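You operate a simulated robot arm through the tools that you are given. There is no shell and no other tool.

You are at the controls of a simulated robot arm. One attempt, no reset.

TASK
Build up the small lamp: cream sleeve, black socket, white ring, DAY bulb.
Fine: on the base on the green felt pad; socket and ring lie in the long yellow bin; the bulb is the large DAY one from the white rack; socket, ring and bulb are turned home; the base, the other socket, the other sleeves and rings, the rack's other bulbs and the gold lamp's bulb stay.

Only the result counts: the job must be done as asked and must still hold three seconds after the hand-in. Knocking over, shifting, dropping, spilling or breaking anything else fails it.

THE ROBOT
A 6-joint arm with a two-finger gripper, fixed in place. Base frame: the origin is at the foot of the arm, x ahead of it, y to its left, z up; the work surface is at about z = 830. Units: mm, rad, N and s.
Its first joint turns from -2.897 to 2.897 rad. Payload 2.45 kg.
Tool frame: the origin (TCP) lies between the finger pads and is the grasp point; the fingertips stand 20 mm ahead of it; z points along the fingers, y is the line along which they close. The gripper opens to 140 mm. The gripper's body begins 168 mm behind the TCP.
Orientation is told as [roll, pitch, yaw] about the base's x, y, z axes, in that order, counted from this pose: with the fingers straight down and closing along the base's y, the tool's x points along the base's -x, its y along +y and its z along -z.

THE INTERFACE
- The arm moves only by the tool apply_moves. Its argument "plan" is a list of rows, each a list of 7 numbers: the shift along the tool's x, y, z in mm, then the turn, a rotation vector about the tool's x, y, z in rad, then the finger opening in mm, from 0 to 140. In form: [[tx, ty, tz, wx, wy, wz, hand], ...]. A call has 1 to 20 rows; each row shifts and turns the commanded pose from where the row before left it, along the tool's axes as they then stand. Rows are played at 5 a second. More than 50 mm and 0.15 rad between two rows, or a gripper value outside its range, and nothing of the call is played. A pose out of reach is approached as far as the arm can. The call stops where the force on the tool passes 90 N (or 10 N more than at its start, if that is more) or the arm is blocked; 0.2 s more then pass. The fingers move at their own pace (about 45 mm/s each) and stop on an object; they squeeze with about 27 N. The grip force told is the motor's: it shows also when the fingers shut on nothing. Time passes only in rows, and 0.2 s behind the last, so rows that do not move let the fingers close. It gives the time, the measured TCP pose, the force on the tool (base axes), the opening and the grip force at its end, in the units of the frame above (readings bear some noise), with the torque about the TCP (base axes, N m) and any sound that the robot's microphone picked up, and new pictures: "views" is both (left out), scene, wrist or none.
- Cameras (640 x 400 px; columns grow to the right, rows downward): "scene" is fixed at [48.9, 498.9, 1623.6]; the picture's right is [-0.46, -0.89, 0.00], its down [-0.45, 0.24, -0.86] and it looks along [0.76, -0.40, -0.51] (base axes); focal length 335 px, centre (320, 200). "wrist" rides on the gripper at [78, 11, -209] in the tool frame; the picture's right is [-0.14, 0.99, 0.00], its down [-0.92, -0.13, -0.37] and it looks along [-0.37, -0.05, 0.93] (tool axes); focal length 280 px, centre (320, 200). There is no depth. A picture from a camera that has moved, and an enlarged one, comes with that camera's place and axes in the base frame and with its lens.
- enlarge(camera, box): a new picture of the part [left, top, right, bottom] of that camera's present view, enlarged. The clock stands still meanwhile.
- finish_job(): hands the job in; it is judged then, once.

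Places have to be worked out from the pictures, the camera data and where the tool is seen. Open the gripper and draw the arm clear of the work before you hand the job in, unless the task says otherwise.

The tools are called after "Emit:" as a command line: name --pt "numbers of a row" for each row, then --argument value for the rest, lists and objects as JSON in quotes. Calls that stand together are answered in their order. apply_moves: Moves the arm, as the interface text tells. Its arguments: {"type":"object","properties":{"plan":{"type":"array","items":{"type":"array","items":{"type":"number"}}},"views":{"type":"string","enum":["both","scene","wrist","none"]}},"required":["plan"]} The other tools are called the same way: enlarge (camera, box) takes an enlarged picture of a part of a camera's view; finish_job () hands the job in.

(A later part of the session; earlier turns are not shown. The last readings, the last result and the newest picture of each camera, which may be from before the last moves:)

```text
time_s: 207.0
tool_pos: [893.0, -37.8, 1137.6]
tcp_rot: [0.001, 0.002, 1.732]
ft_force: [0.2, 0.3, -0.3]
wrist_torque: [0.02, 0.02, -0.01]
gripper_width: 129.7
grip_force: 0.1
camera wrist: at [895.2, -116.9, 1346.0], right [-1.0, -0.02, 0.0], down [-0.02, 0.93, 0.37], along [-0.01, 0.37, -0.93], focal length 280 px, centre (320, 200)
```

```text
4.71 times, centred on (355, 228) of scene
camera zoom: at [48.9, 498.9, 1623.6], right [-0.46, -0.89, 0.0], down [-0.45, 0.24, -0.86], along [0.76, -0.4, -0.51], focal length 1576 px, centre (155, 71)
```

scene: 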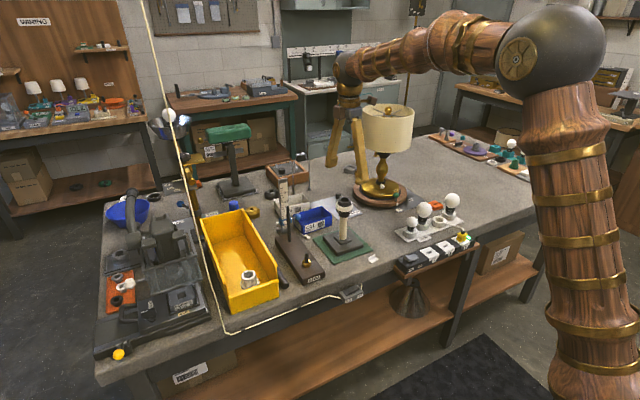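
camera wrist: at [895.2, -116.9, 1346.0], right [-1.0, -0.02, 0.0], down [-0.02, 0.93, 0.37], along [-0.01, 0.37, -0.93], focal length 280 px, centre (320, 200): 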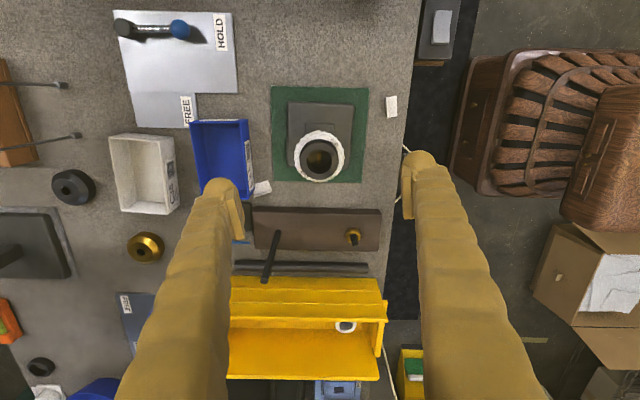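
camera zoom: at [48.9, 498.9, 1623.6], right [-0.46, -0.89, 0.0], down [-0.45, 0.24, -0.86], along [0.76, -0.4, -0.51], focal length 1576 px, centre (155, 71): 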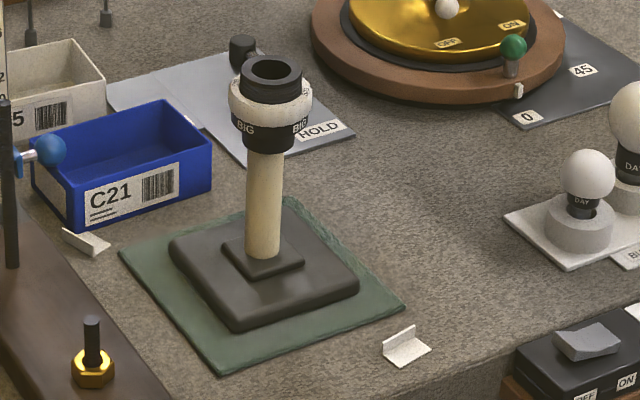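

The base is back square on the felt, its corners within a pixel of their original positions. Now the bulb: moving above the large DAY bulb with the closing direction along x.

Emit:
apply_moves --pt "0 0 0 0 0 0.081 100" --pt "0 0 0 0 0 0.081 100" --pt "41.9 7.1 0 0 0 0 96" --pt "41.9 7.1 0 0 0 0 96" --pt "41.9 7.1 0 0 0 0 96" --pt "41.9 7.1 0 0 0 0 96" --pt "41.9 7.1 0 0 0 0 96" --pt "41.9 7.1 0 0 0 0 96" --pt "41.9 7.1 0 0 0 0 96" --pt "41.9 7.1 0 0 0 0 96" --pt "0 0 0 0 0 0 96" --views "both"

Emit:
enlarge --camera "wrist" --box '[220, 60, 420, 240]'

Emit:
enlarge --camera "scene" --box '[390, 170, 480, 245]'

```text
time_s: 209.4
tool_pos: [835.9, -373.7, 1139.3]
tcp_rot: [-0.002, 0.0, 1.569]
ft_force: [0.5, -0.4, -0.1]
wrist_torque: [0.03, 0.01, 0.0]
gripper_width: 96.1
grip_force: 0.0
camera wrist: at [824.6, -452.2, 1347.3], right [-0.99, 0.14, 0.0], down [0.13, 0.92, 0.37], along [0.05, 0.36, -0.93], focal length 280 px, centre (320, 200)
```

scene: 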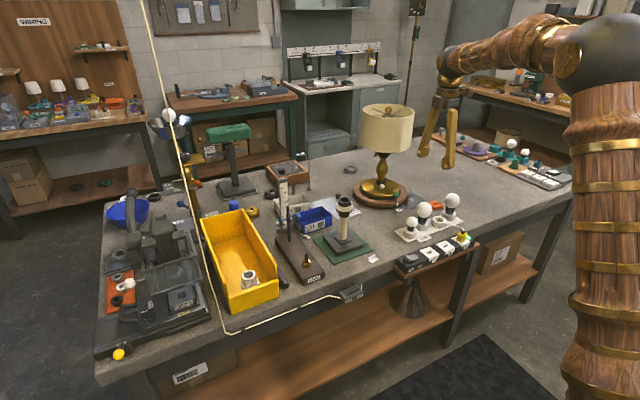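
wrist: 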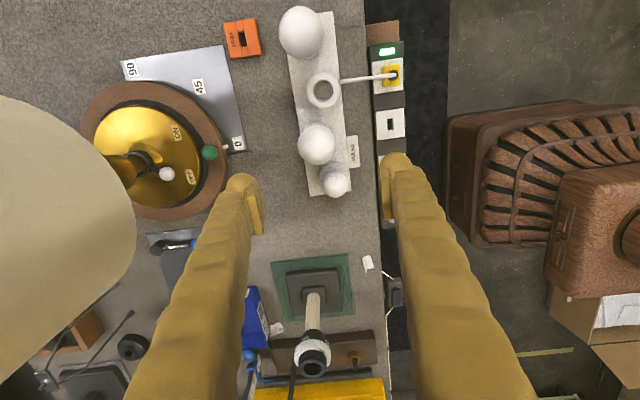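

```text
2.22 times, centred on (320, 150) of wrist
camera zoom: at [824.6, -452.2, 1347.3], right [-0.99, 0.14, 0.0], down [0.13, 0.92, 0.37], along [0.05, 0.36, -0.93], focal length 623 px, centre (320, 311)
```

zoom: 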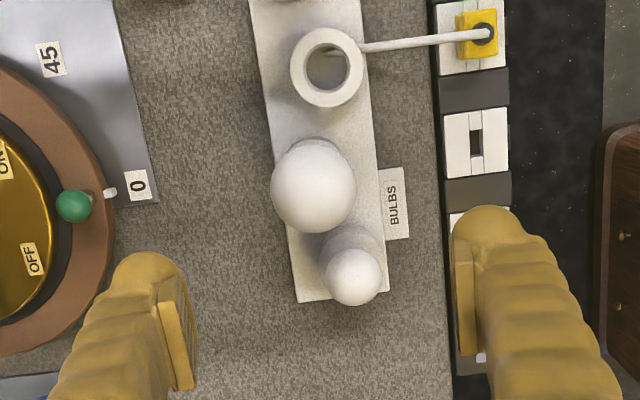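

```text
5.33 times, centred on (435, 208) of scene
camera zoom: at [48.9, 498.9, 1623.6], right [-0.46, -0.89, 0.0], down [-0.45, 0.24, -0.86], along [0.76, -0.4, -0.51], focal length 1786 px, centre (-293, 160)
```

zoom: 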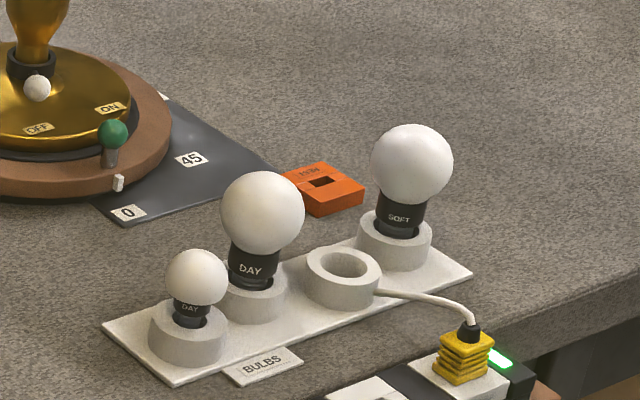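

The large DAY globe is about (840,-377), diameter about 57 mm. Centring over it and descending to z 1000 for a closer look.

Emit:
apply_moves --pt "3.9 -3.9 20 0 0 0 96" --pt "0 0 40 0 0 0 96" --pt "0 0 40 0 0 0 96" --pt "0 0 30 0 0 0 96" --pt "0 0 0 0 0 0 96" --views "wrist"

Emit:
enlarge --camera "wrist" --box '[240, 80, 400, 240]'

Emit:
enlarge --camera "scene" --box '[390, 150, 480, 245]'

```text
time_s: 210.6
tool_pos: [840.2, -376.4, 1007.0]
tcp_rot: [0.0, 0.001, 1.571]
ft_force: [0.2, 0.0, 0.2]
wrist_torque: [0.0, -0.01, 0.0]
gripper_width: 96.0
grip_force: 0.0
camera wrist: at [829.9, -456.5, 1217.0], right [-0.99, 0.14, 0.0], down [0.13, 0.92, 0.37], along [0.05, 0.36, -0.93], focal length 280 px, centre (320, 200)
```

wrist: 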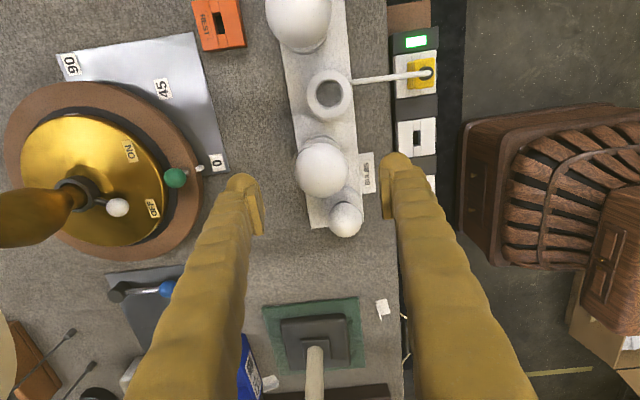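

```text
2.50 times, centred on (320, 160) of wrist
camera zoom: at [829.9, -456.5, 1217.0], right [-0.99, 0.14, 0.0], down [0.13, 0.92, 0.37], along [0.05, 0.36, -0.93], focal length 701 px, centre (320, 300)
```

zoom: 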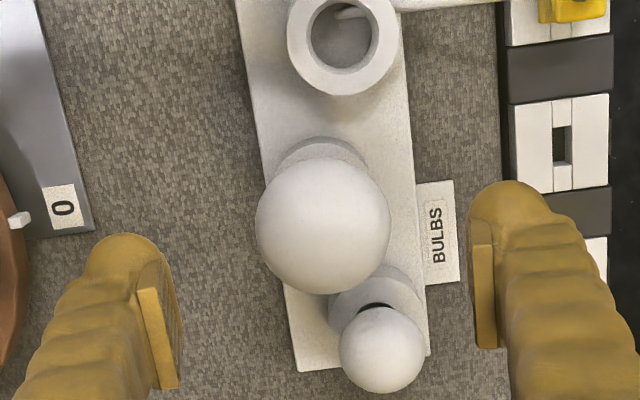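

```text
4.21 times, centred on (435, 198) of scene
camera zoom: at [48.9, 498.9, 1623.6], right [-0.46, -0.89, 0.0], down [-0.45, 0.24, -0.86], along [0.76, -0.4, -0.51], focal length 1410 px, centre (-164, 210)
```

zoom: 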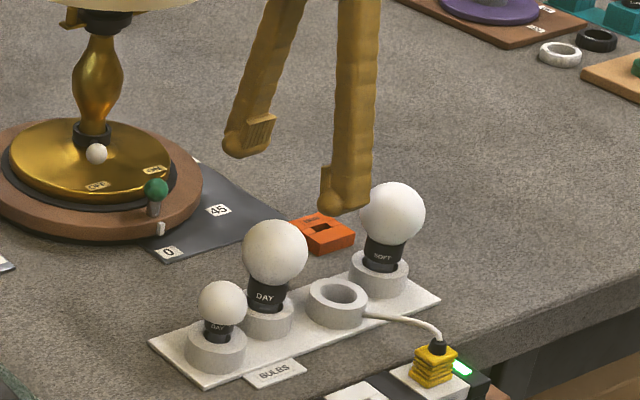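

Centred within a few mm. Descending to z 955 so the fingers straddle the globe, then refining.

Emit:
apply_moves --pt "0 0 18 0 0 0 96" --pt "0 0 18 0 0 0 96" --pt "0 0 16 0 0 0 96" --pt "0 0 0 0 0 0 96" --views "wrist"

Emit:
enlarge --camera "wrist" --box '[240, 100, 400, 260]'

Emit:
enlarge --camera "scene" --box '[390, 170, 470, 245]'

```text
time_s: 211.6
tool_pos: [840.6, -378.2, 954.6]
tcp_rot: [0.0, 0.001, 1.571]
ft_force: [0.1, -0.3, 0.8]
wrist_torque: [-0.02, 0.0, -0.01]
gripper_width: 96.0
grip_force: 0.1
camera wrist: at [830.1, -456.3, 1163.8], right [-0.99, 0.14, 0.0], down [0.13, 0.92, 0.37], along [0.05, 0.36, -0.93], focal length 280 px, centre (320, 200)
```

wrist: 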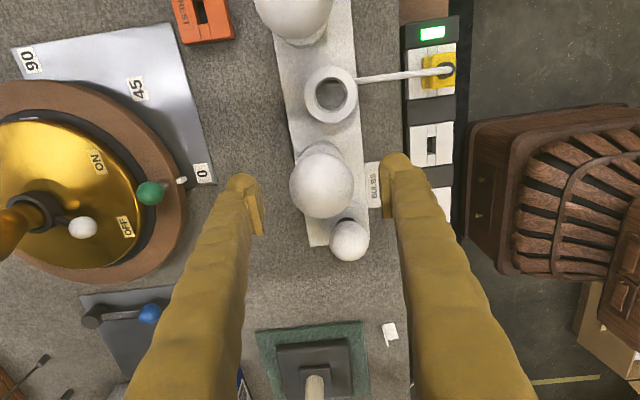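

```text
2.50 times, centred on (320, 180) of wrist
camera zoom: at [830.1, -456.3, 1163.8], right [-0.99, 0.14, 0.0], down [0.13, 0.92, 0.37], along [0.05, 0.36, -0.93], focal length 701 px, centre (320, 250)
```

zoom: 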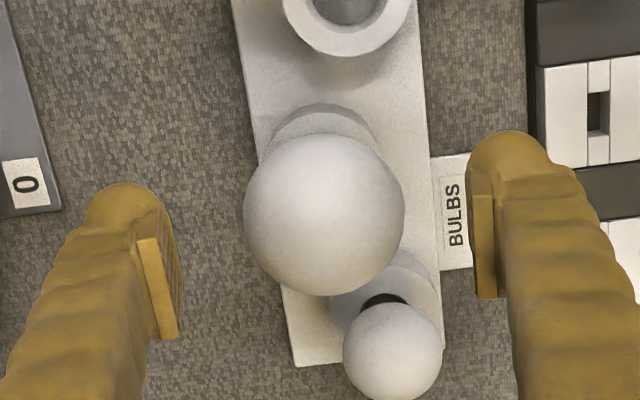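

```text
5.33 times, centred on (430, 208) of scene
camera zoom: at [48.9, 498.9, 1623.6], right [-0.46, -0.89, 0.0], down [-0.45, 0.24, -0.86], along [0.76, -0.4, -0.51], focal length 1786 px, centre (-267, 160)
```

zoom: 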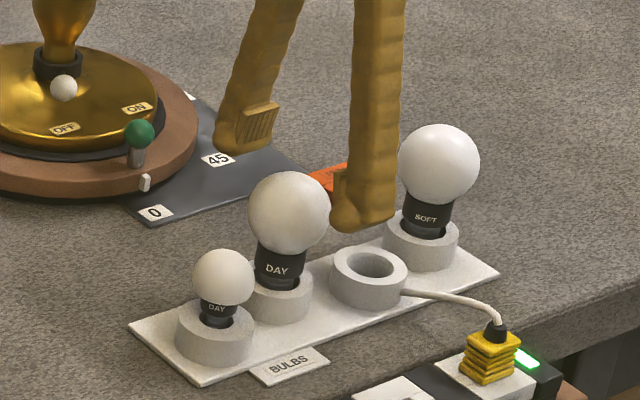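

Estimate now: globe centre z about 930, radius about 29, offset (-0.8,+1.4). Lowering the TCP to the equator and closing gently.

Emit:
apply_moves --pt "-0.8 1.4 13 0 0 0 96" --pt "0 0 13 0 0 0 96" --pt "0 0 0 0 0 0 96" --views "none"

Emit:
enlarge --camera "scene" --box '[400, 180, 450, 225]'

Emit:
enlarge --camera "wrist" --box '[240, 110, 400, 270]'

```text
time_s: 212.4
tool_pos: [840.2, -376.4, 930.0]
tcp_rot: [0.0, 0.0, 1.57]
ft_force: [-0.6, -1.0, -0.2]
wrist_torque: [0.01, 0.04, -0.04]
gripper_width: 96.0
grip_force: 0.1
```

```text
8.89 times, centred on (425, 202) of scene
camera zoom: at [48.9, 498.9, 1623.6], right [-0.46, -0.89, 0.0], down [-0.45, 0.24, -0.86], along [0.76, -0.4, -0.51], focal length 2976 px, centre (-613, 178)
```

zoom: 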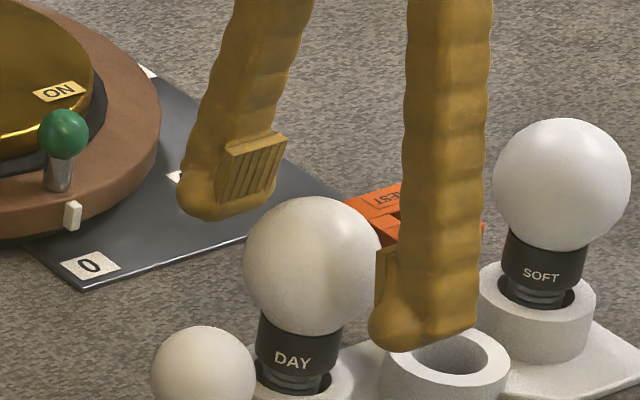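

```text
2.50 times, centred on (320, 190) of wrist
camera zoom: at [829.4, -455.1, 1138.2], right [-0.99, 0.14, 0.0], down [0.13, 0.92, 0.37], along [0.05, 0.36, -0.93], focal length 701 px, centre (320, 225)
```

zoom: 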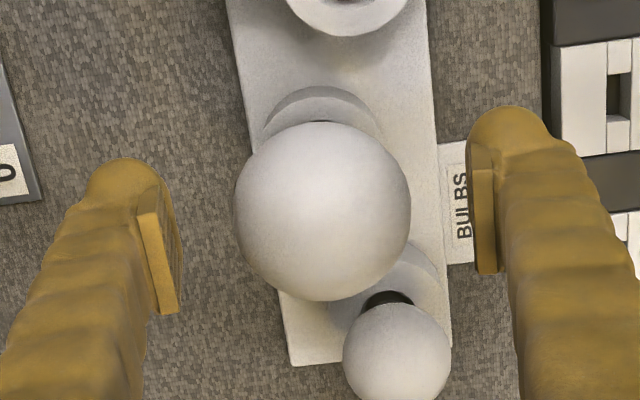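

The scene view indicates the globe centre is about 15 mm lower than my TCP (radius about 30). Lowering 14 mm and shifting -4.5 mm along tool x.

Emit:
apply_moves --pt "-2.2 0 7 0 0 0 96" --pt "-2.3 0 7 0 0 0 96" --pt "0 0 0 0 0 0 96" --views "none"

Emit:
enlarge --camera "scene" --box '[400, 180, 450, 225]'

Emit:
enlarge --camera "wrist" --box '[240, 110, 400, 270]'

```text
time_s: 213.2
tool_pos: [839.5, -371.8, 914.8]
tcp_rot: [-0.001, 0.001, 1.572]
ft_force: [0.3, -0.4, 0.0]
wrist_torque: [0.01, -0.02, -0.02]
gripper_width: 95.7
grip_force: 0.1
```

```text
8.89 times, centred on (425, 202) of scene
camera zoom: at [48.9, 498.9, 1623.6], right [-0.46, -0.89, 0.0], down [-0.45, 0.24, -0.86], along [0.76, -0.4, -0.51], focal length 2976 px, centre (-613, 178)
```

zoom: 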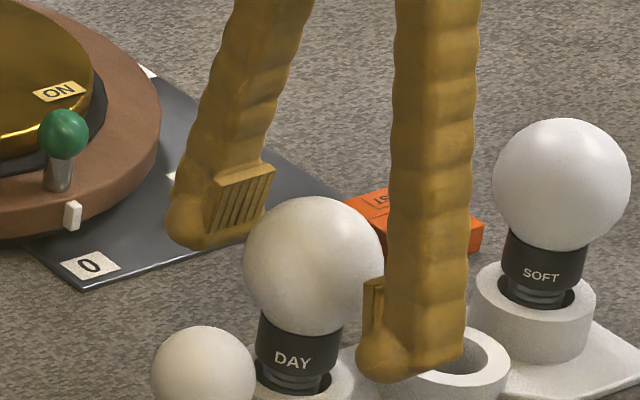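

```text
2.50 times, centred on (320, 190) of wrist
camera zoom: at [829.1, -450.8, 1124.0], right [-0.99, 0.14, 0.0], down [0.13, 0.92, 0.37], along [0.05, 0.36, -0.93], focal length 701 px, centre (320, 225)
```

zoom: 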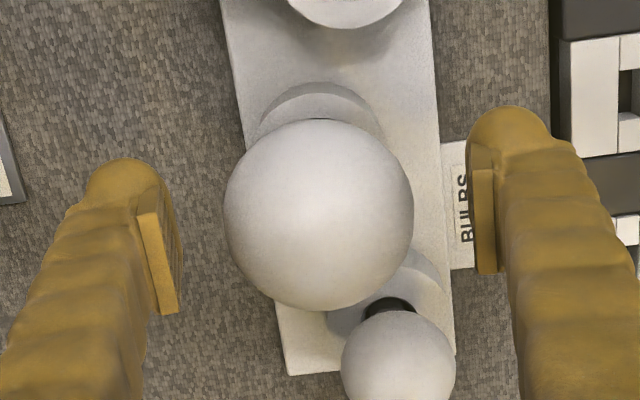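

Now the TCP coincides with the globe centre (within 1 mm by both views). Closing on the globe.

Emit:
apply_moves --pt "0 0 0 0 0 0 75" --pt "0 0 0 0 0 0 60" --pt "0 0 0 0 0 0 50" --pt "0 0 0 0 0 0 45" --pt "0 0 0 0 0 0 45" --pt "0 0 0 0 0 0 45" --views "wrist"

Emit:
enlarge --camera "wrist" --box '[240, 110, 400, 270]'

Emit:
enlarge --camera "scene" --box '[400, 180, 450, 225]'

```text
time_s: 214.6
tool_pos: [839.4, -371.1, 915.0]
tcp_rot: [0.0, 0.0, 1.57]
ft_force: [2.8, 0.1, 0.7]
wrist_torque: [-0.03, 0.03, 0.02]
gripper_width: 56.8
grip_force: 17.9
camera wrist: at [829.2, -450.8, 1124.2], right [-0.99, 0.14, 0.0], down [0.13, 0.92, 0.37], along [0.05, 0.36, -0.93], focal length 280 px, centre (320, 200)
```

wrist: 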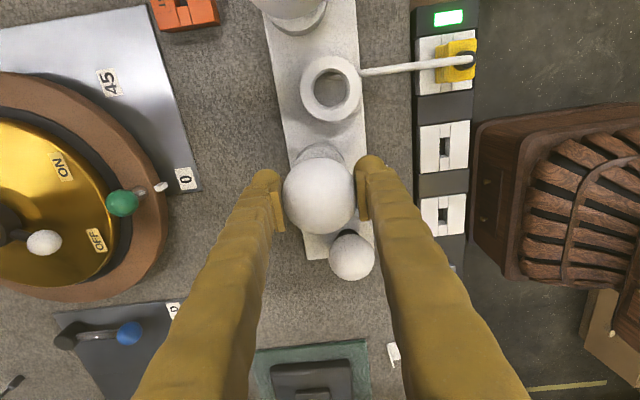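

```text
2.50 times, centred on (320, 190) of wrist
camera zoom: at [829.2, -450.8, 1124.2], right [-0.99, 0.14, 0.0], down [0.13, 0.92, 0.37], along [0.05, 0.36, -0.93], focal length 701 px, centre (320, 225)
```

zoom: 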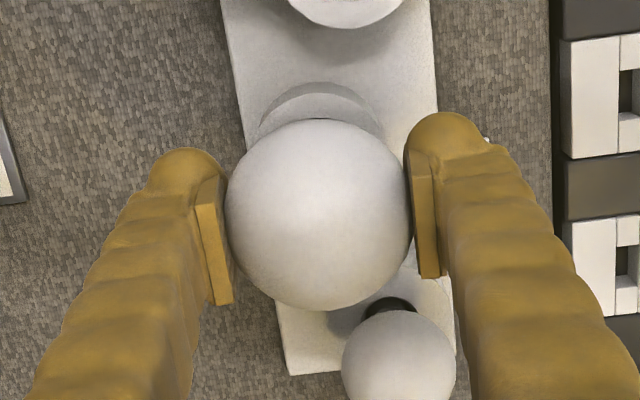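

```text
8.89 times, centred on (425, 202) of scene
camera zoom: at [48.9, 498.9, 1623.6], right [-0.46, -0.89, 0.0], down [-0.45, 0.24, -0.86], along [0.76, -0.4, -0.51], focal length 2976 px, centre (-613, 178)
```

zoom: 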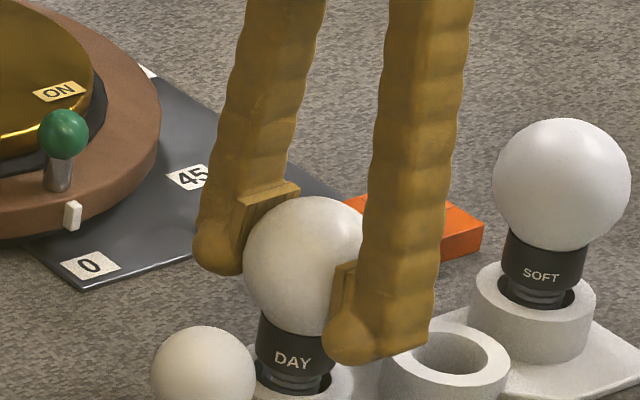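

Globe gripped at 56.8 mm. Lifting gently a few mm to confirm it comes free, then higher.

Emit:
apply_moves --pt "0 0 0 0 0 0 45" --pt "0 0 -3 0 0 0 45" --pt "0 0 -4 0 0 0 45" --pt "0 0 0 0 0 0 45" --views "none"

Emit:
enlarge --camera "scene" --box '[400, 180, 450, 225]'

```text
time_s: 215.6
tool_pos: [839.0, -370.4, 922.0]
tcp_rot: [0.0, -0.001, 1.571]
ft_force: [-0.8, 0.1, 0.0]
wrist_torque: [0.01, 0.02, -0.01]
gripper_width: 56.8
grip_force: 17.7
```

```text
8.89 times, centred on (425, 202) of scene
camera zoom: at [48.9, 498.9, 1623.6], right [-0.46, -0.89, 0.0], down [-0.45, 0.24, -0.86], along [0.76, -0.4, -0.51], focal length 2976 px, centre (-613, 178)
```

zoom: 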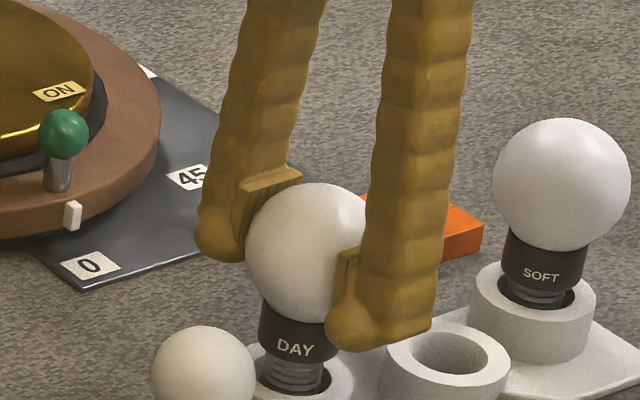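

The bulb comes out cleanly. Lifting to z about 1130.

Emit:
apply_moves --pt "0 0 -20 0 0 0 45" --pt "0 0 -40 0 0 0 45" --pt "0 0 -40 0 0 0 45" --pt "0 0 -40 0 0 0 45" --pt "0 0 -40 0 0 0 45" --pt "0 0 -38 0 0 0 45" --pt "0 0 0 0 0 0 45" --views "both"

Emit:
enlarge --camera "scene" --box '[390, 110, 490, 240]'

Emit:
enlarge --camera "wrist" --box '[240, 110, 400, 270]'

```text
time_s: 217.2
tool_pos: [839.1, -371.8, 1140.4]
tcp_rot: [0.001, -0.001, 1.571]
ft_force: [-0.1, -0.1, -0.5]
wrist_torque: [-0.01, 0.01, 0.01]
gripper_width: 56.5
grip_force: 17.9
camera wrist: at [828.2, -451.0, 1349.9], right [-0.99, 0.14, 0.0], down [0.13, 0.92, 0.37], along [0.05, 0.36, -0.93], focal length 280 px, centre (320, 200)
```

scene: 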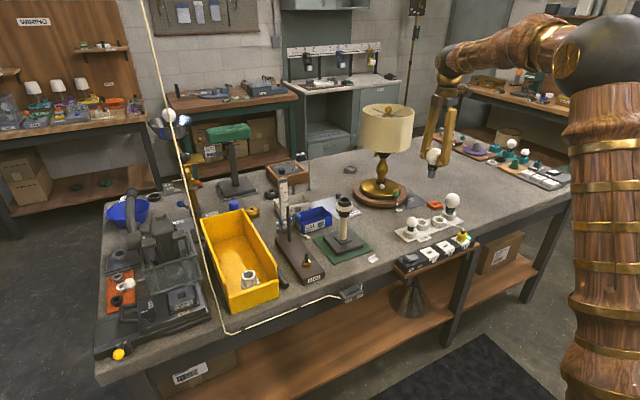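
wrist: 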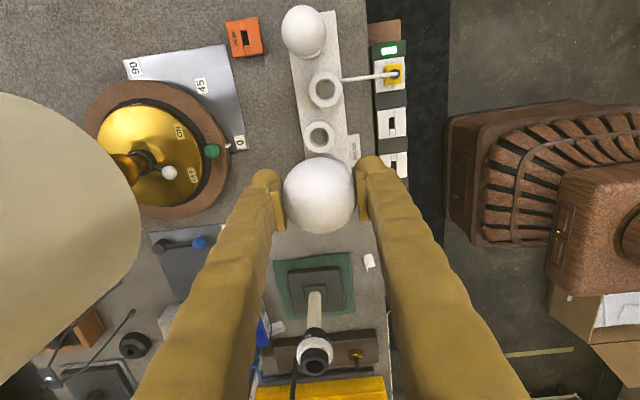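

```text
3.08 times, centred on (440, 175) of scene
camera zoom: at [48.9, 498.9, 1623.6], right [-0.46, -0.89, 0.0], down [-0.45, 0.24, -0.86], along [0.76, -0.4, -0.51], focal length 1030 px, centre (-49, 277)
```

zoom: 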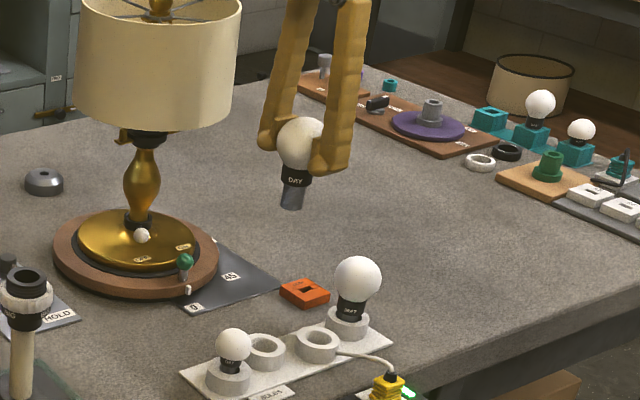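

```text
2.50 times, centred on (320, 190) of wrist
camera zoom: at [828.2, -451.0, 1349.9], right [-0.99, 0.14, 0.0], down [0.13, 0.92, 0.37], along [0.05, 0.36, -0.93], focal length 701 px, centre (320, 225)
```

zoom: 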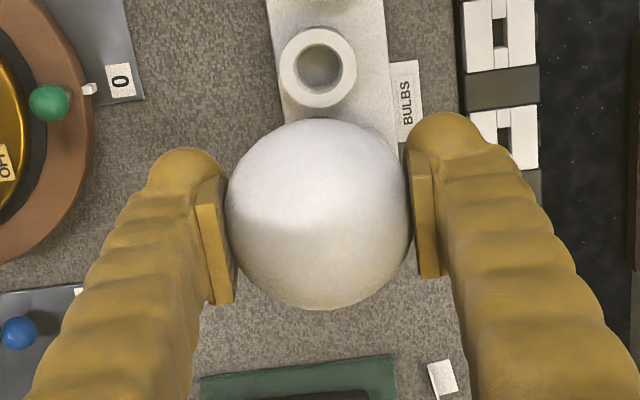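

The bulb is held vertically; its thread end is about 78 mm below the TCP. Carrying it over the socket at this height.

Emit:
apply_moves --pt "-41.7 -6.75 0 0 0 0 45" --pt "-41.7 -6.75 0 0 0 0 45" --pt "-41.7 -6.75 0 0 0 0 45" --pt "-41.7 -6.75 0 0 0 0 45" --pt "-41.7 -6.75 0 0 0 0 45" --pt "-41.7 -6.75 0 0 0 0 45" --pt "-41.7 -6.75 0 0 0 0 45" --pt "-41.6 -6.75 0 0 0 0 45" --pt "0 0 0 0 0 0 45" --pt "0 0 0 0 0 0 45" --views "both"

Emit:
enlarge --camera "scene" --box '[315, 140, 375, 230]'

Emit:
enlarge --camera "wrist" --box '[240, 90, 400, 250]'

```text
time_s: 219.4
tool_pos: [895.8, -35.5, 1140.2]
tcp_rot: [0.0, 0.0, 1.572]
ft_force: [0.1, 0.4, 0.5]
wrist_torque: [-0.02, 0.03, -0.01]
gripper_width: 56.6
grip_force: 17.7
camera wrist: at [884.6, -115.4, 1349.0], right [-0.99, 0.14, 0.0], down [0.13, 0.92, 0.37], along [0.05, 0.36, -0.93], focal length 280 px, centre (320, 200)
```

scene: 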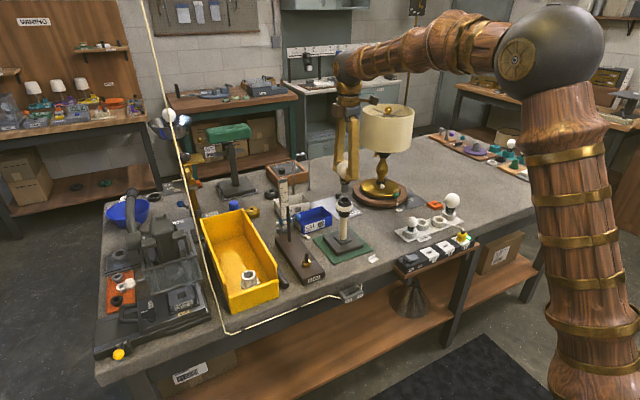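
wrist: 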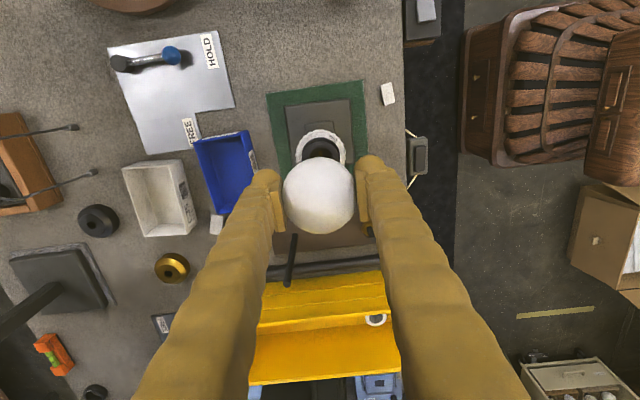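

```text
4.44 times, centred on (345, 185) of scene
camera zoom: at [48.9, 498.9, 1623.6], right [-0.46, -0.89, 0.0], down [-0.45, 0.24, -0.86], along [0.76, -0.4, -0.51], focal length 1488 px, centre (209, 267)
```

zoom: 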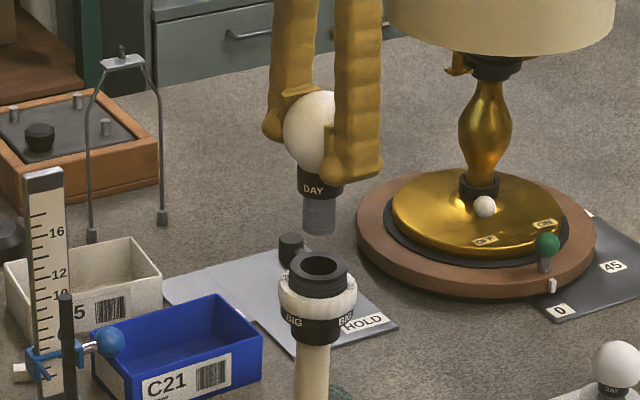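

```text
2.50 times, centred on (320, 170) of wrist
camera zoom: at [884.6, -115.4, 1349.0], right [-0.99, 0.14, 0.0], down [0.13, 0.92, 0.37], along [0.05, 0.36, -0.93], focal length 701 px, centre (320, 275)
```

zoom: 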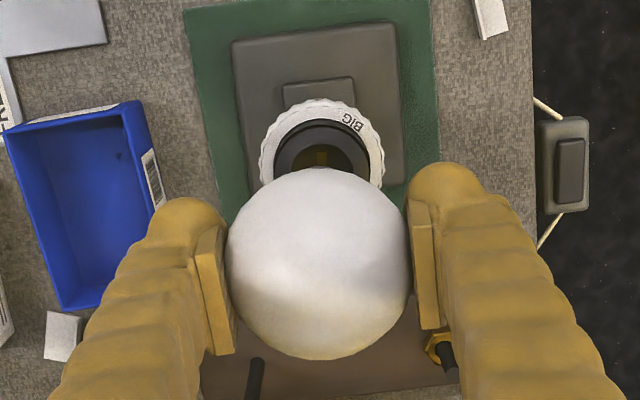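

The scene view shows the bulb's thread well aligned laterally with the socket bore. Lowering to about 12 mm above the barrel for a finer check.

Emit:
apply_moves --pt "0 0 15 0 0 0 45" --pt "0 0 13 0 0 0 45" --pt "0 0 0 0 0 0 45" --pt "0 0 0 0 0 0 45" --views "wrist"

Emit:
enlarge --camera "scene" --box '[325, 165, 365, 215]'

Emit:
enlarge --camera "wrist" --box '[250, 90, 390, 230]'

```text
time_s: 220.4
tool_pos: [894.7, -36.8, 1111.6]
tcp_rot: [0.0, -0.002, 1.569]
ft_force: [-1.1, 0.0, -1.1]
wrist_torque: [0.01, 0.0, -0.04]
gripper_width: 56.5
grip_force: 18.1
camera wrist: at [884.1, -115.6, 1321.1], right [-0.99, 0.14, 0.0], down [0.13, 0.92, 0.37], along [0.05, 0.36, -0.93], focal length 280 px, centre (320, 200)
```

wrist: 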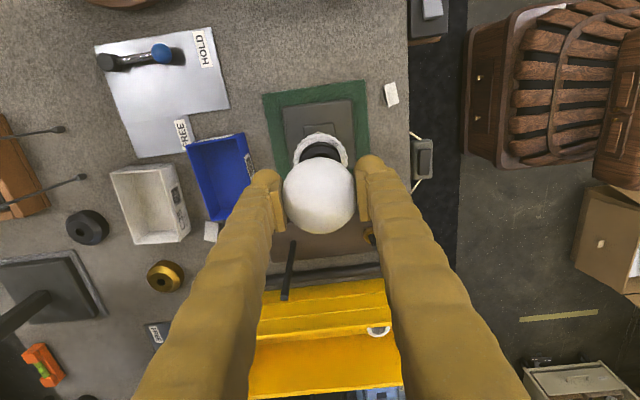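

```text
8.00 times, centred on (345, 190) of scene
camera zoom: at [48.9, 498.9, 1623.6], right [-0.46, -0.89, 0.0], down [-0.45, 0.24, -0.86], along [0.76, -0.4, -0.51], focal length 2678 px, centre (120, 280)
```

zoom: 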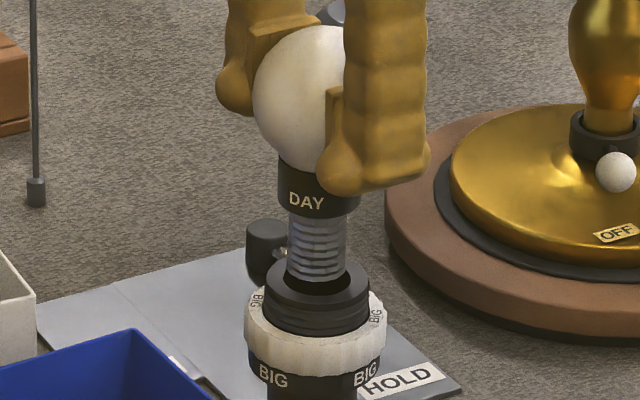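

```text
2.86 times, centred on (320, 160) of wrist
camera zoom: at [884.1, -115.6, 1321.1], right [-0.99, 0.14, 0.0], down [0.13, 0.92, 0.37], along [0.05, 0.36, -0.93], focal length 801 px, centre (320, 314)
```

zoom: 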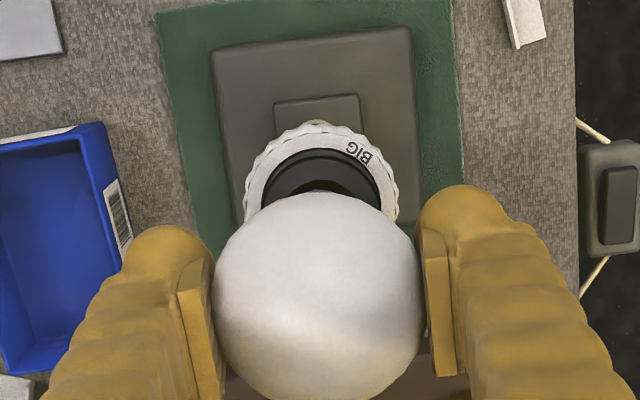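

Both views suggest a shift of about 1.5 mm toward (-x,-y). Applying it and lowering a further 6 mm.

Emit:
apply_moves --pt "1.3 0.7 3 0 0 0 45" --pt "0 0 3 0 0 0 45" --pt "0 0 0 0 0 0 45" --views "none"

Emit:
enlarge --camera "scene" --box '[328, 178, 360, 208]'

Emit:
enlarge --camera "wrist" --box '[280, 110, 360, 190]'

```text
time_s: 221.2
tool_pos: [893.0, -38.8, 1105.3]
tcp_rot: [0.002, -0.001, 1.57]
ft_force: [-0.1, -0.5, -0.3]
wrist_torque: [-0.04, 0.01, 0.02]
gripper_width: 56.7
grip_force: 18.3
```

```text
13.33 times, centred on (344, 193) of scene
camera zoom: at [48.9, 498.9, 1623.6], right [-0.46, -0.89, 0.0], down [-0.45, 0.24, -0.86], along [0.76, -0.4, -0.51], focal length 4464 px, centre (0, 293)
```

zoom: 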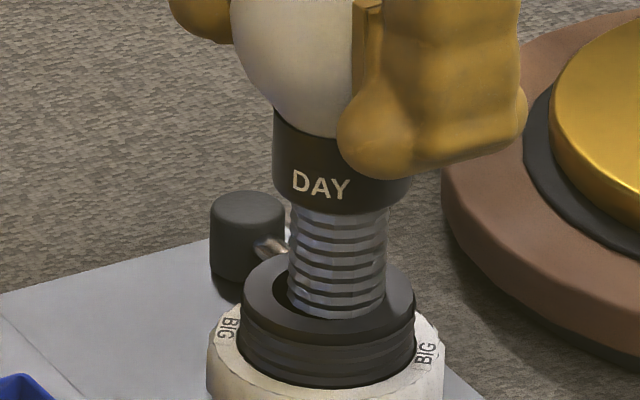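

```text
5.00 times, centred on (320, 150) of wrist
camera zoom: at [882.3, -117.7, 1314.7], right [-0.99, 0.14, 0.0], down [0.13, 0.92, 0.37], along [0.05, 0.36, -0.93], focal length 1402 px, centre (320, 450)
```

zoom: 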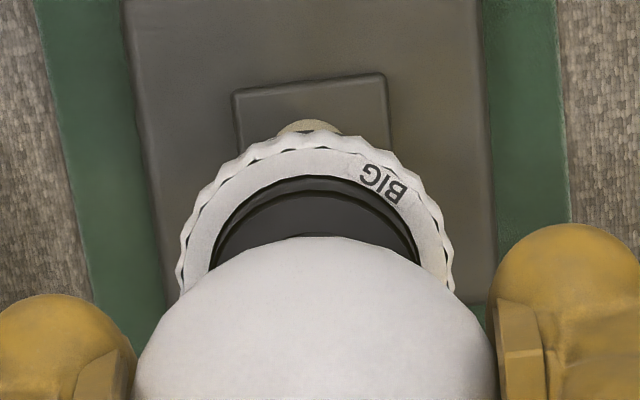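

The larger zoom shows I over-shifted by about 1.5 mm; undoing that. The thread end is just at the bore mouth, so I continue down gently with force watch.

Emit:
apply_moves --pt "-1.2 -0.6 0 0 0 0 45" --pt "0 0 2 0 0 0 45" --pt "0 0 2 0 0 0 45" --pt "0 0 0 0 0 0 45" --views "none"

Emit:
enlarge --camera "scene" --box '[328, 178, 360, 208]'

```text
time_s: 222.2
tool_pos: [893.1, -38.1, 1101.5]
tcp_rot: [0.001, 0.0, 1.571]
ft_force: [-1.1, -0.9, -0.3]
wrist_torque: [-0.02, 0.01, 0.0]
gripper_width: 56.5
grip_force: 18.3
```

```text
13.33 times, centred on (344, 193) of scene
camera zoom: at [48.9, 498.9, 1623.6], right [-0.46, -0.89, 0.0], down [-0.45, 0.24, -0.86], along [0.76, -0.4, -0.51], focal length 4464 px, centre (0, 293)
```

zoom: 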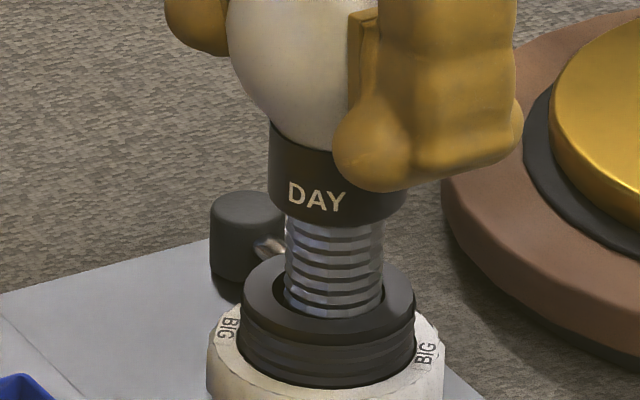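

The thread is entering the bore. Another 0.8 mm correction left and continue down.

Emit:
apply_moves --pt "-0.7 -0.4 2 0 0 0 45" --pt "0 0 2 0 0 0 45" --pt "0 0 0 0 0 0 45" --views "none"

Emit:
apply_moves --pt "0 0 2 0 0 0 45" --pt "0 0 1 0 0 0 45" --pt "0 0 0 0 0 0 45" --views "none"

Emit:
enlarge --camera "scene" --box '[328, 178, 360, 208]'

```text
time_s: 223.0
tool_pos: [893.9, -37.5, 1097.5]
tcp_rot: [0.0, -0.001, 1.571]
ft_force: [-0.1, 0.2, -0.3]
wrist_torque: [0.01, -0.02, -0.05]
gripper_width: 56.3
grip_force: 18.1
```

```text
time_s: 223.8
tool_pos: [894.4, -36.9, 1095.6]
tcp_rot: [0.0, 0.0, 1.571]
ft_force: [-0.8, -0.5, -0.4]
wrist_torque: [-0.04, 0.0, -0.01]
gripper_width: 56.4
grip_force: 18.0
```

```text
13.33 times, centred on (344, 193) of scene
camera zoom: at [48.9, 498.9, 1623.6], right [-0.46, -0.89, 0.0], down [-0.45, 0.24, -0.86], along [0.76, -0.4, -0.51], focal length 4464 px, centre (0, 293)
```

zoom: 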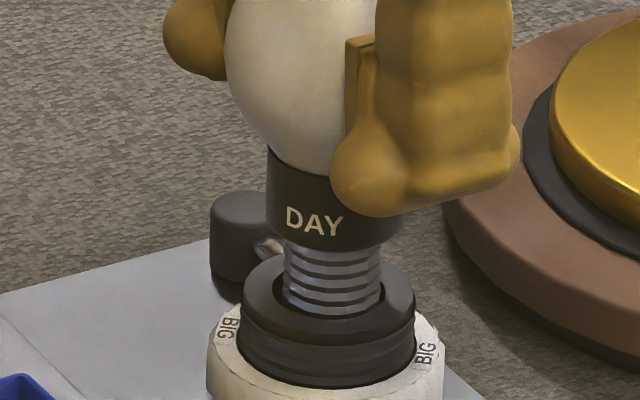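

Inside the bore with no contact. Continuing down in steps.

Emit:
apply_moves --pt "0 0 2 0 0 0 45" --pt "0 0 2 0 0 0 45" --pt "0 0 0 0 0 0 45" --views "none"

Emit:
apply_moves --pt "0 0 1 0 0 0 45" --pt "0 0 1 0 0 0 45" --pt "0 0 0 0 0 0 45" --views "none"

Emit:
apply_moves --pt "0 0 1 0 0 0 45" --pt "0 0 1 0 0 0 45" --pt "0 0 0 0 0 0 45" --views "none"

Emit:
enlarge --camera "scene" --box '[328, 178, 360, 208]'

```text
time_s: 224.6
tool_pos: [894.7, -37.0, 1090.6]
tcp_rot: [0.001, 0.0, 1.569]
ft_force: [0.3, -1.0, -1.1]
wrist_torque: [0.0, 0.01, -0.01]
gripper_width: 56.7
grip_force: 17.8
```

```text
time_s: 225.4
tool_pos: [894.8, -36.5, 1087.6]
tcp_rot: [0.0, -0.001, 1.571]
ft_force: [0.5, 0.2, -0.5]
wrist_torque: [-0.03, 0.02, 0.01]
gripper_width: 56.5
grip_force: 17.8
```

```text
time_s: 226.2
tool_pos: [893.8, -37.4, 1087.3]
tcp_rot: [0.001, 0.0, 1.572]
ft_force: [0.2, -0.1, -0.6]
wrist_torque: [0.01, 0.03, -0.03]
gripper_width: 56.6
grip_force: 18.0
```

```text
13.33 times, centred on (344, 193) of scene
camera zoom: at [48.9, 498.9, 1623.6], right [-0.46, -0.89, 0.0], down [-0.45, 0.24, -0.86], along [0.76, -0.4, -0.51], focal length 4464 px, centre (0, 293)
```

zoom: 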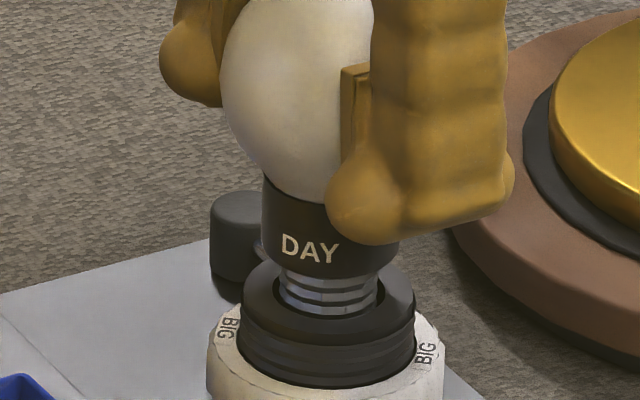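

Still free, with roughly 16 mm to go. Continuing.

Emit:
apply_moves --pt "0 0 1 0 0 0 45" --pt "0 0 1 0 0 0 45" --pt "0 0 1 0 0 0 45" --pt "0 0 0 0 0 0 45" --views "none"

Emit:
apply_moves --pt "0 0 1 0 0 0 45" --pt "0 0 1 0 0 0 45" --pt "0 0 0 0 0 0 45" --views "none"

Emit:
apply_moves --pt "0 0 1 0 0 0 45" --pt "0 0 1 0 0 0 45" --pt "0 0 0 0 0 0 45" --views "none"

Emit:
enlarge --camera "scene" --box '[328, 178, 360, 208]'

```text
time_s: 227.2
tool_pos: [894.1, -37.0, 1083.1]
tcp_rot: [0.002, 0.0, 1.571]
ft_force: [0.8, -0.1, -0.6]
wrist_torque: [-0.01, 0.02, -0.01]
gripper_width: 56.5
grip_force: 17.7
```

```text
time_s: 228.0
tool_pos: [894.1, -35.8, 1083.0]
tcp_rot: [-0.001, 0.001, 1.571]
ft_force: [-0.8, -0.5, 0.3]
wrist_torque: [0.04, -0.01, 0.01]
gripper_width: 56.6
grip_force: 18.3
```

```text
time_s: 228.8
tool_pos: [894.2, -35.8, 1080.3]
tcp_rot: [-0.001, 0.0, 1.57]
ft_force: [-2.1, 0.7, 18.9]
wrist_torque: [-0.07, 0.02, -0.02]
gripper_width: 56.8
grip_force: 18.4
```

```text
13.33 times, centred on (344, 193) of scene
camera zoom: at [48.9, 498.9, 1623.6], right [-0.46, -0.89, 0.0], down [-0.45, 0.24, -0.86], along [0.76, -0.4, -0.51], focal length 4464 px, centre (0, 293)
```

zoom: 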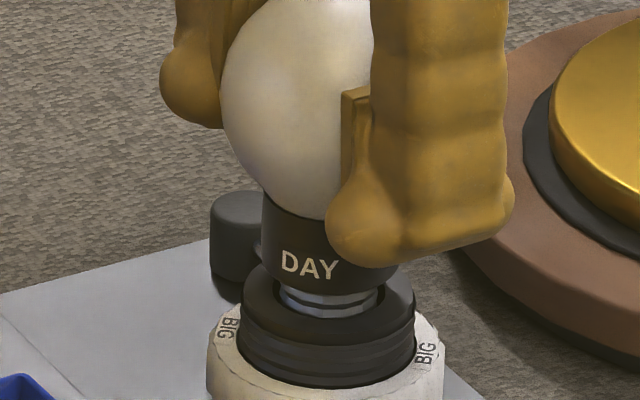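

Contact at the thread start (19 N, almost no side force). Turning clockwise with matched feed.

Emit:
apply_moves --pt "0 0 0.1 0 0 0.1 45" --pt "0 0 0.15 0 0 0.1 45" --pt "0 0 0.15 0 0 0.1 45" --pt "0 0 0 0 0 0 45" --views "none"

Emit:
apply_moves --pt "0 0 0.15 0 0 0.1 45" --pt "0 0 0.15 0 0 0.1 45" --pt "0 0 0.15 0 0 0.1 45" --pt "0 0 0 0 0 0 45" --views "none"

Emit:
enlarge --camera "scene" --box '[328, 178, 360, 208]'

```text
time_s: 229.8
tool_pos: [892.5, -36.6, 1079.7]
tcp_rot: [0.001, 0.0, 1.269]
ft_force: [6.5, -1.0, 8.3]
wrist_torque: [0.09, -0.17, 0.01]
gripper_width: 57.0
grip_force: 18.5
```

```text
time_s: 230.8
tool_pos: [893.4, -36.8, 1078.0]
tcp_rot: [-0.001, 0.002, 0.97]
ft_force: [4.7, 0.3, 4.9]
wrist_torque: [0.05, 0.02, 0.01]
gripper_width: 56.8
grip_force: 17.9
```

```text
13.33 times, centred on (344, 193) of scene
camera zoom: at [48.9, 498.9, 1623.6], right [-0.46, -0.89, 0.0], down [-0.45, 0.24, -0.86], along [0.76, -0.4, -0.51], focal length 4464 px, centre (0, 293)
```

zoom: 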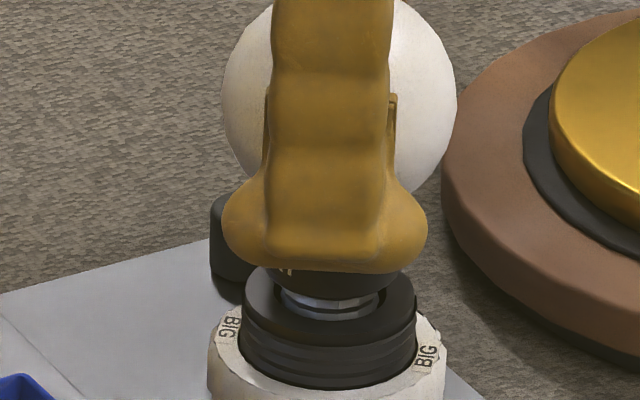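

Positive load, turning smoothly. Continuing clockwise with slightly more feed.

Emit:
apply_moves --pt "-0.1 -0.15 0.25 0 0 0.1 45" --pt "0 0 0.25 0 0 0.1 45" --pt "0 0 0.2 0 0 0.1 45" --pt "0 0 0 0 0 0 45" --views "none"

Emit:
apply_moves --pt "0 0 0.2 0 0 0.1 45" --pt "0 0 0.2 0 0 0.1 45" --pt "0 0 0.2 0 0 0.1 45" --pt "0 0 0 0 0 0 45" --views "none"

Emit:
enlarge --camera "scene" --box '[310, 165, 400, 265]'

```text
time_s: 231.8
tool_pos: [894.2, -35.7, 1079.2]
tcp_rot: [-0.002, 0.002, 0.669]
ft_force: [1.6, 0.3, -5.4]
wrist_torque: [0.06, 0.1, 0.03]
gripper_width: 57.0
grip_force: 17.7
```

```text
time_s: 232.8
tool_pos: [894.7, -37.9, 1077.6]
tcp_rot: [0.0, 0.001, 0.368]
ft_force: [2.4, -0.1, -2.3]
wrist_torque: [0.09, -0.08, 0.03]
gripper_width: 57.2
grip_force: 17.7
```

```text
4.00 times, centred on (355, 215) of scene
camera zoom: at [48.9, 498.9, 1623.6], right [-0.46, -0.89, 0.0], down [-0.45, 0.24, -0.86], along [0.76, -0.4, -0.51], focal length 1339 px, centre (180, 140)
```

zoom: 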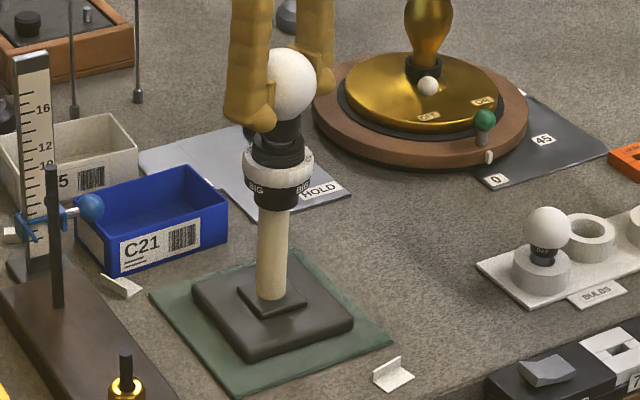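

Slightly negative load; adding feed to keep pressing, then continuing.

Emit:
apply_moves --pt "0 0 0.5 0 0 0 45" --pt "0 0 0.25 0 0 0.1 45" --pt "0 0 0.25 0 0 0.1 45" --pt "0 0 0.25 0 0 0.1 45" --pt "0 0 0 0 0 0 45" --views "none"

Emit:
apply_moves --pt "0 0 0.22 0 0 0.1 45" --pt "0 0 0.22 0 0 0.1 45" --pt "0 0 0.22 0 0 0.1 45" --pt "0 0 0 0 0 0 45" --views "none"

Emit:
enlarge --camera "scene" --box '[328, 178, 360, 208]'

```text
time_s: 234.0
tool_pos: [893.5, -36.3, 1077.8]
tcp_rot: [-0.003, -0.002, 0.07]
ft_force: [6.7, -4.6, 14.0]
wrist_torque: [-0.02, 0.06, 0.03]
gripper_width: 56.9
grip_force: 18.0
```

```text
time_s: 235.0
tool_pos: [894.6, -37.0, 1076.3]
tcp_rot: [-0.001, 0.0, -0.231]
ft_force: [7.5, -7.0, 14.2]
wrist_torque: [0.08, 0.18, 0.0]
gripper_width: 56.9
grip_force: 17.7
```

```text
13.33 times, centred on (344, 193) of scene
camera zoom: at [48.9, 498.9, 1623.6], right [-0.46, -0.89, 0.0], down [-0.45, 0.24, -0.86], along [0.76, -0.4, -0.51], focal length 4464 px, centre (0, 293)
```

zoom: 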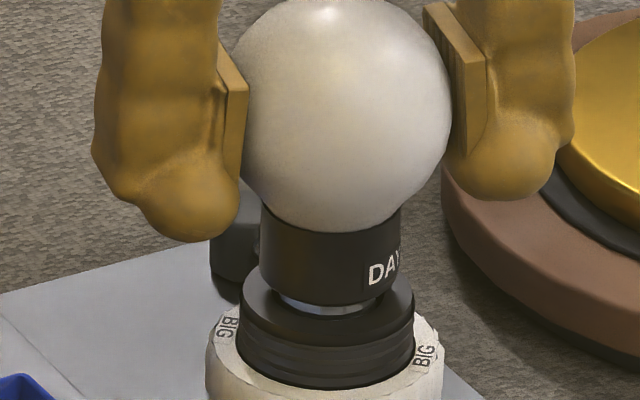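

The bulb turns with the hand and is going down (about 8 mm of thread visible). Small lateral correction, continue.

Emit:
apply_moves --pt "-0.36 -0.22 0.15 0 0 0.1 45" --pt "0 0 0.2 0 0 0.1 45" --pt "0 0 0.2 0 0 0.1 45" --pt "0 0 0 0 0 0 45" --views "none"

Emit:
apply_moves --pt "0 0 0.22 0 0 0.1 45" --pt "0 0 0.22 0 0 0.1 45" --pt "0 0 0.22 0 0 0.1 45" --pt "0 0 0 0 0 0 45" --views "none"

Emit:
apply_moves --pt "0 0 0.22 0 0 0.1 45" --pt "0 0 0.22 0 0 0.1 45" --pt "0 0 0.22 0 0 0.1 45" --pt "0 0 0 0 0 0 45" --views "none"

Emit:
enlarge --camera "scene" --box '[328, 178, 360, 208]'

```text
time_s: 236.0
tool_pos: [894.0, -38.1, 1075.9]
tcp_rot: [0.0, -0.001, -0.531]
ft_force: [2.3, -4.2, 3.2]
wrist_torque: [0.04, 0.0, 0.0]
gripper_width: 57.5
grip_force: 18.8
```

```text
time_s: 237.0
tool_pos: [894.1, -38.4, 1075.1]
tcp_rot: [0.001, -0.001, -0.832]
ft_force: [3.6, -2.8, 0.2]
wrist_torque: [0.02, -0.07, 0.01]
gripper_width: 57.1
grip_force: 18.1
```

```text
time_s: 238.0
tool_pos: [892.8, -37.4, 1074.0]
tcp_rot: [0.0, 0.0, -1.131]
ft_force: [0.8, -4.4, 11.2]
wrist_torque: [0.22, 0.08, -0.01]
gripper_width: 57.3
grip_force: 17.4
```

```text
13.33 times, centred on (344, 193) of scene
camera zoom: at [48.9, 498.9, 1623.6], right [-0.46, -0.89, 0.0], down [-0.45, 0.24, -0.86], along [0.76, -0.4, -0.51], focal length 4464 px, centre (0, 293)
```

zoom: 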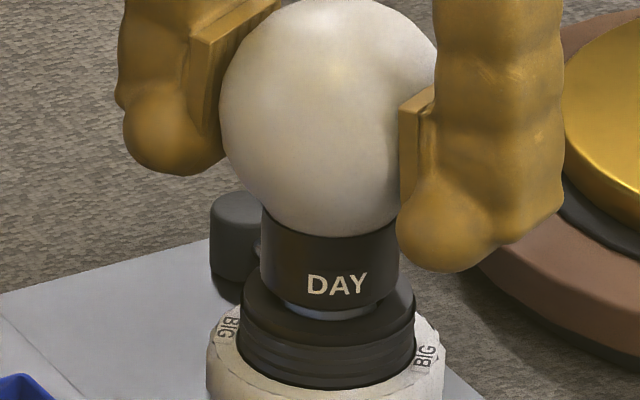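

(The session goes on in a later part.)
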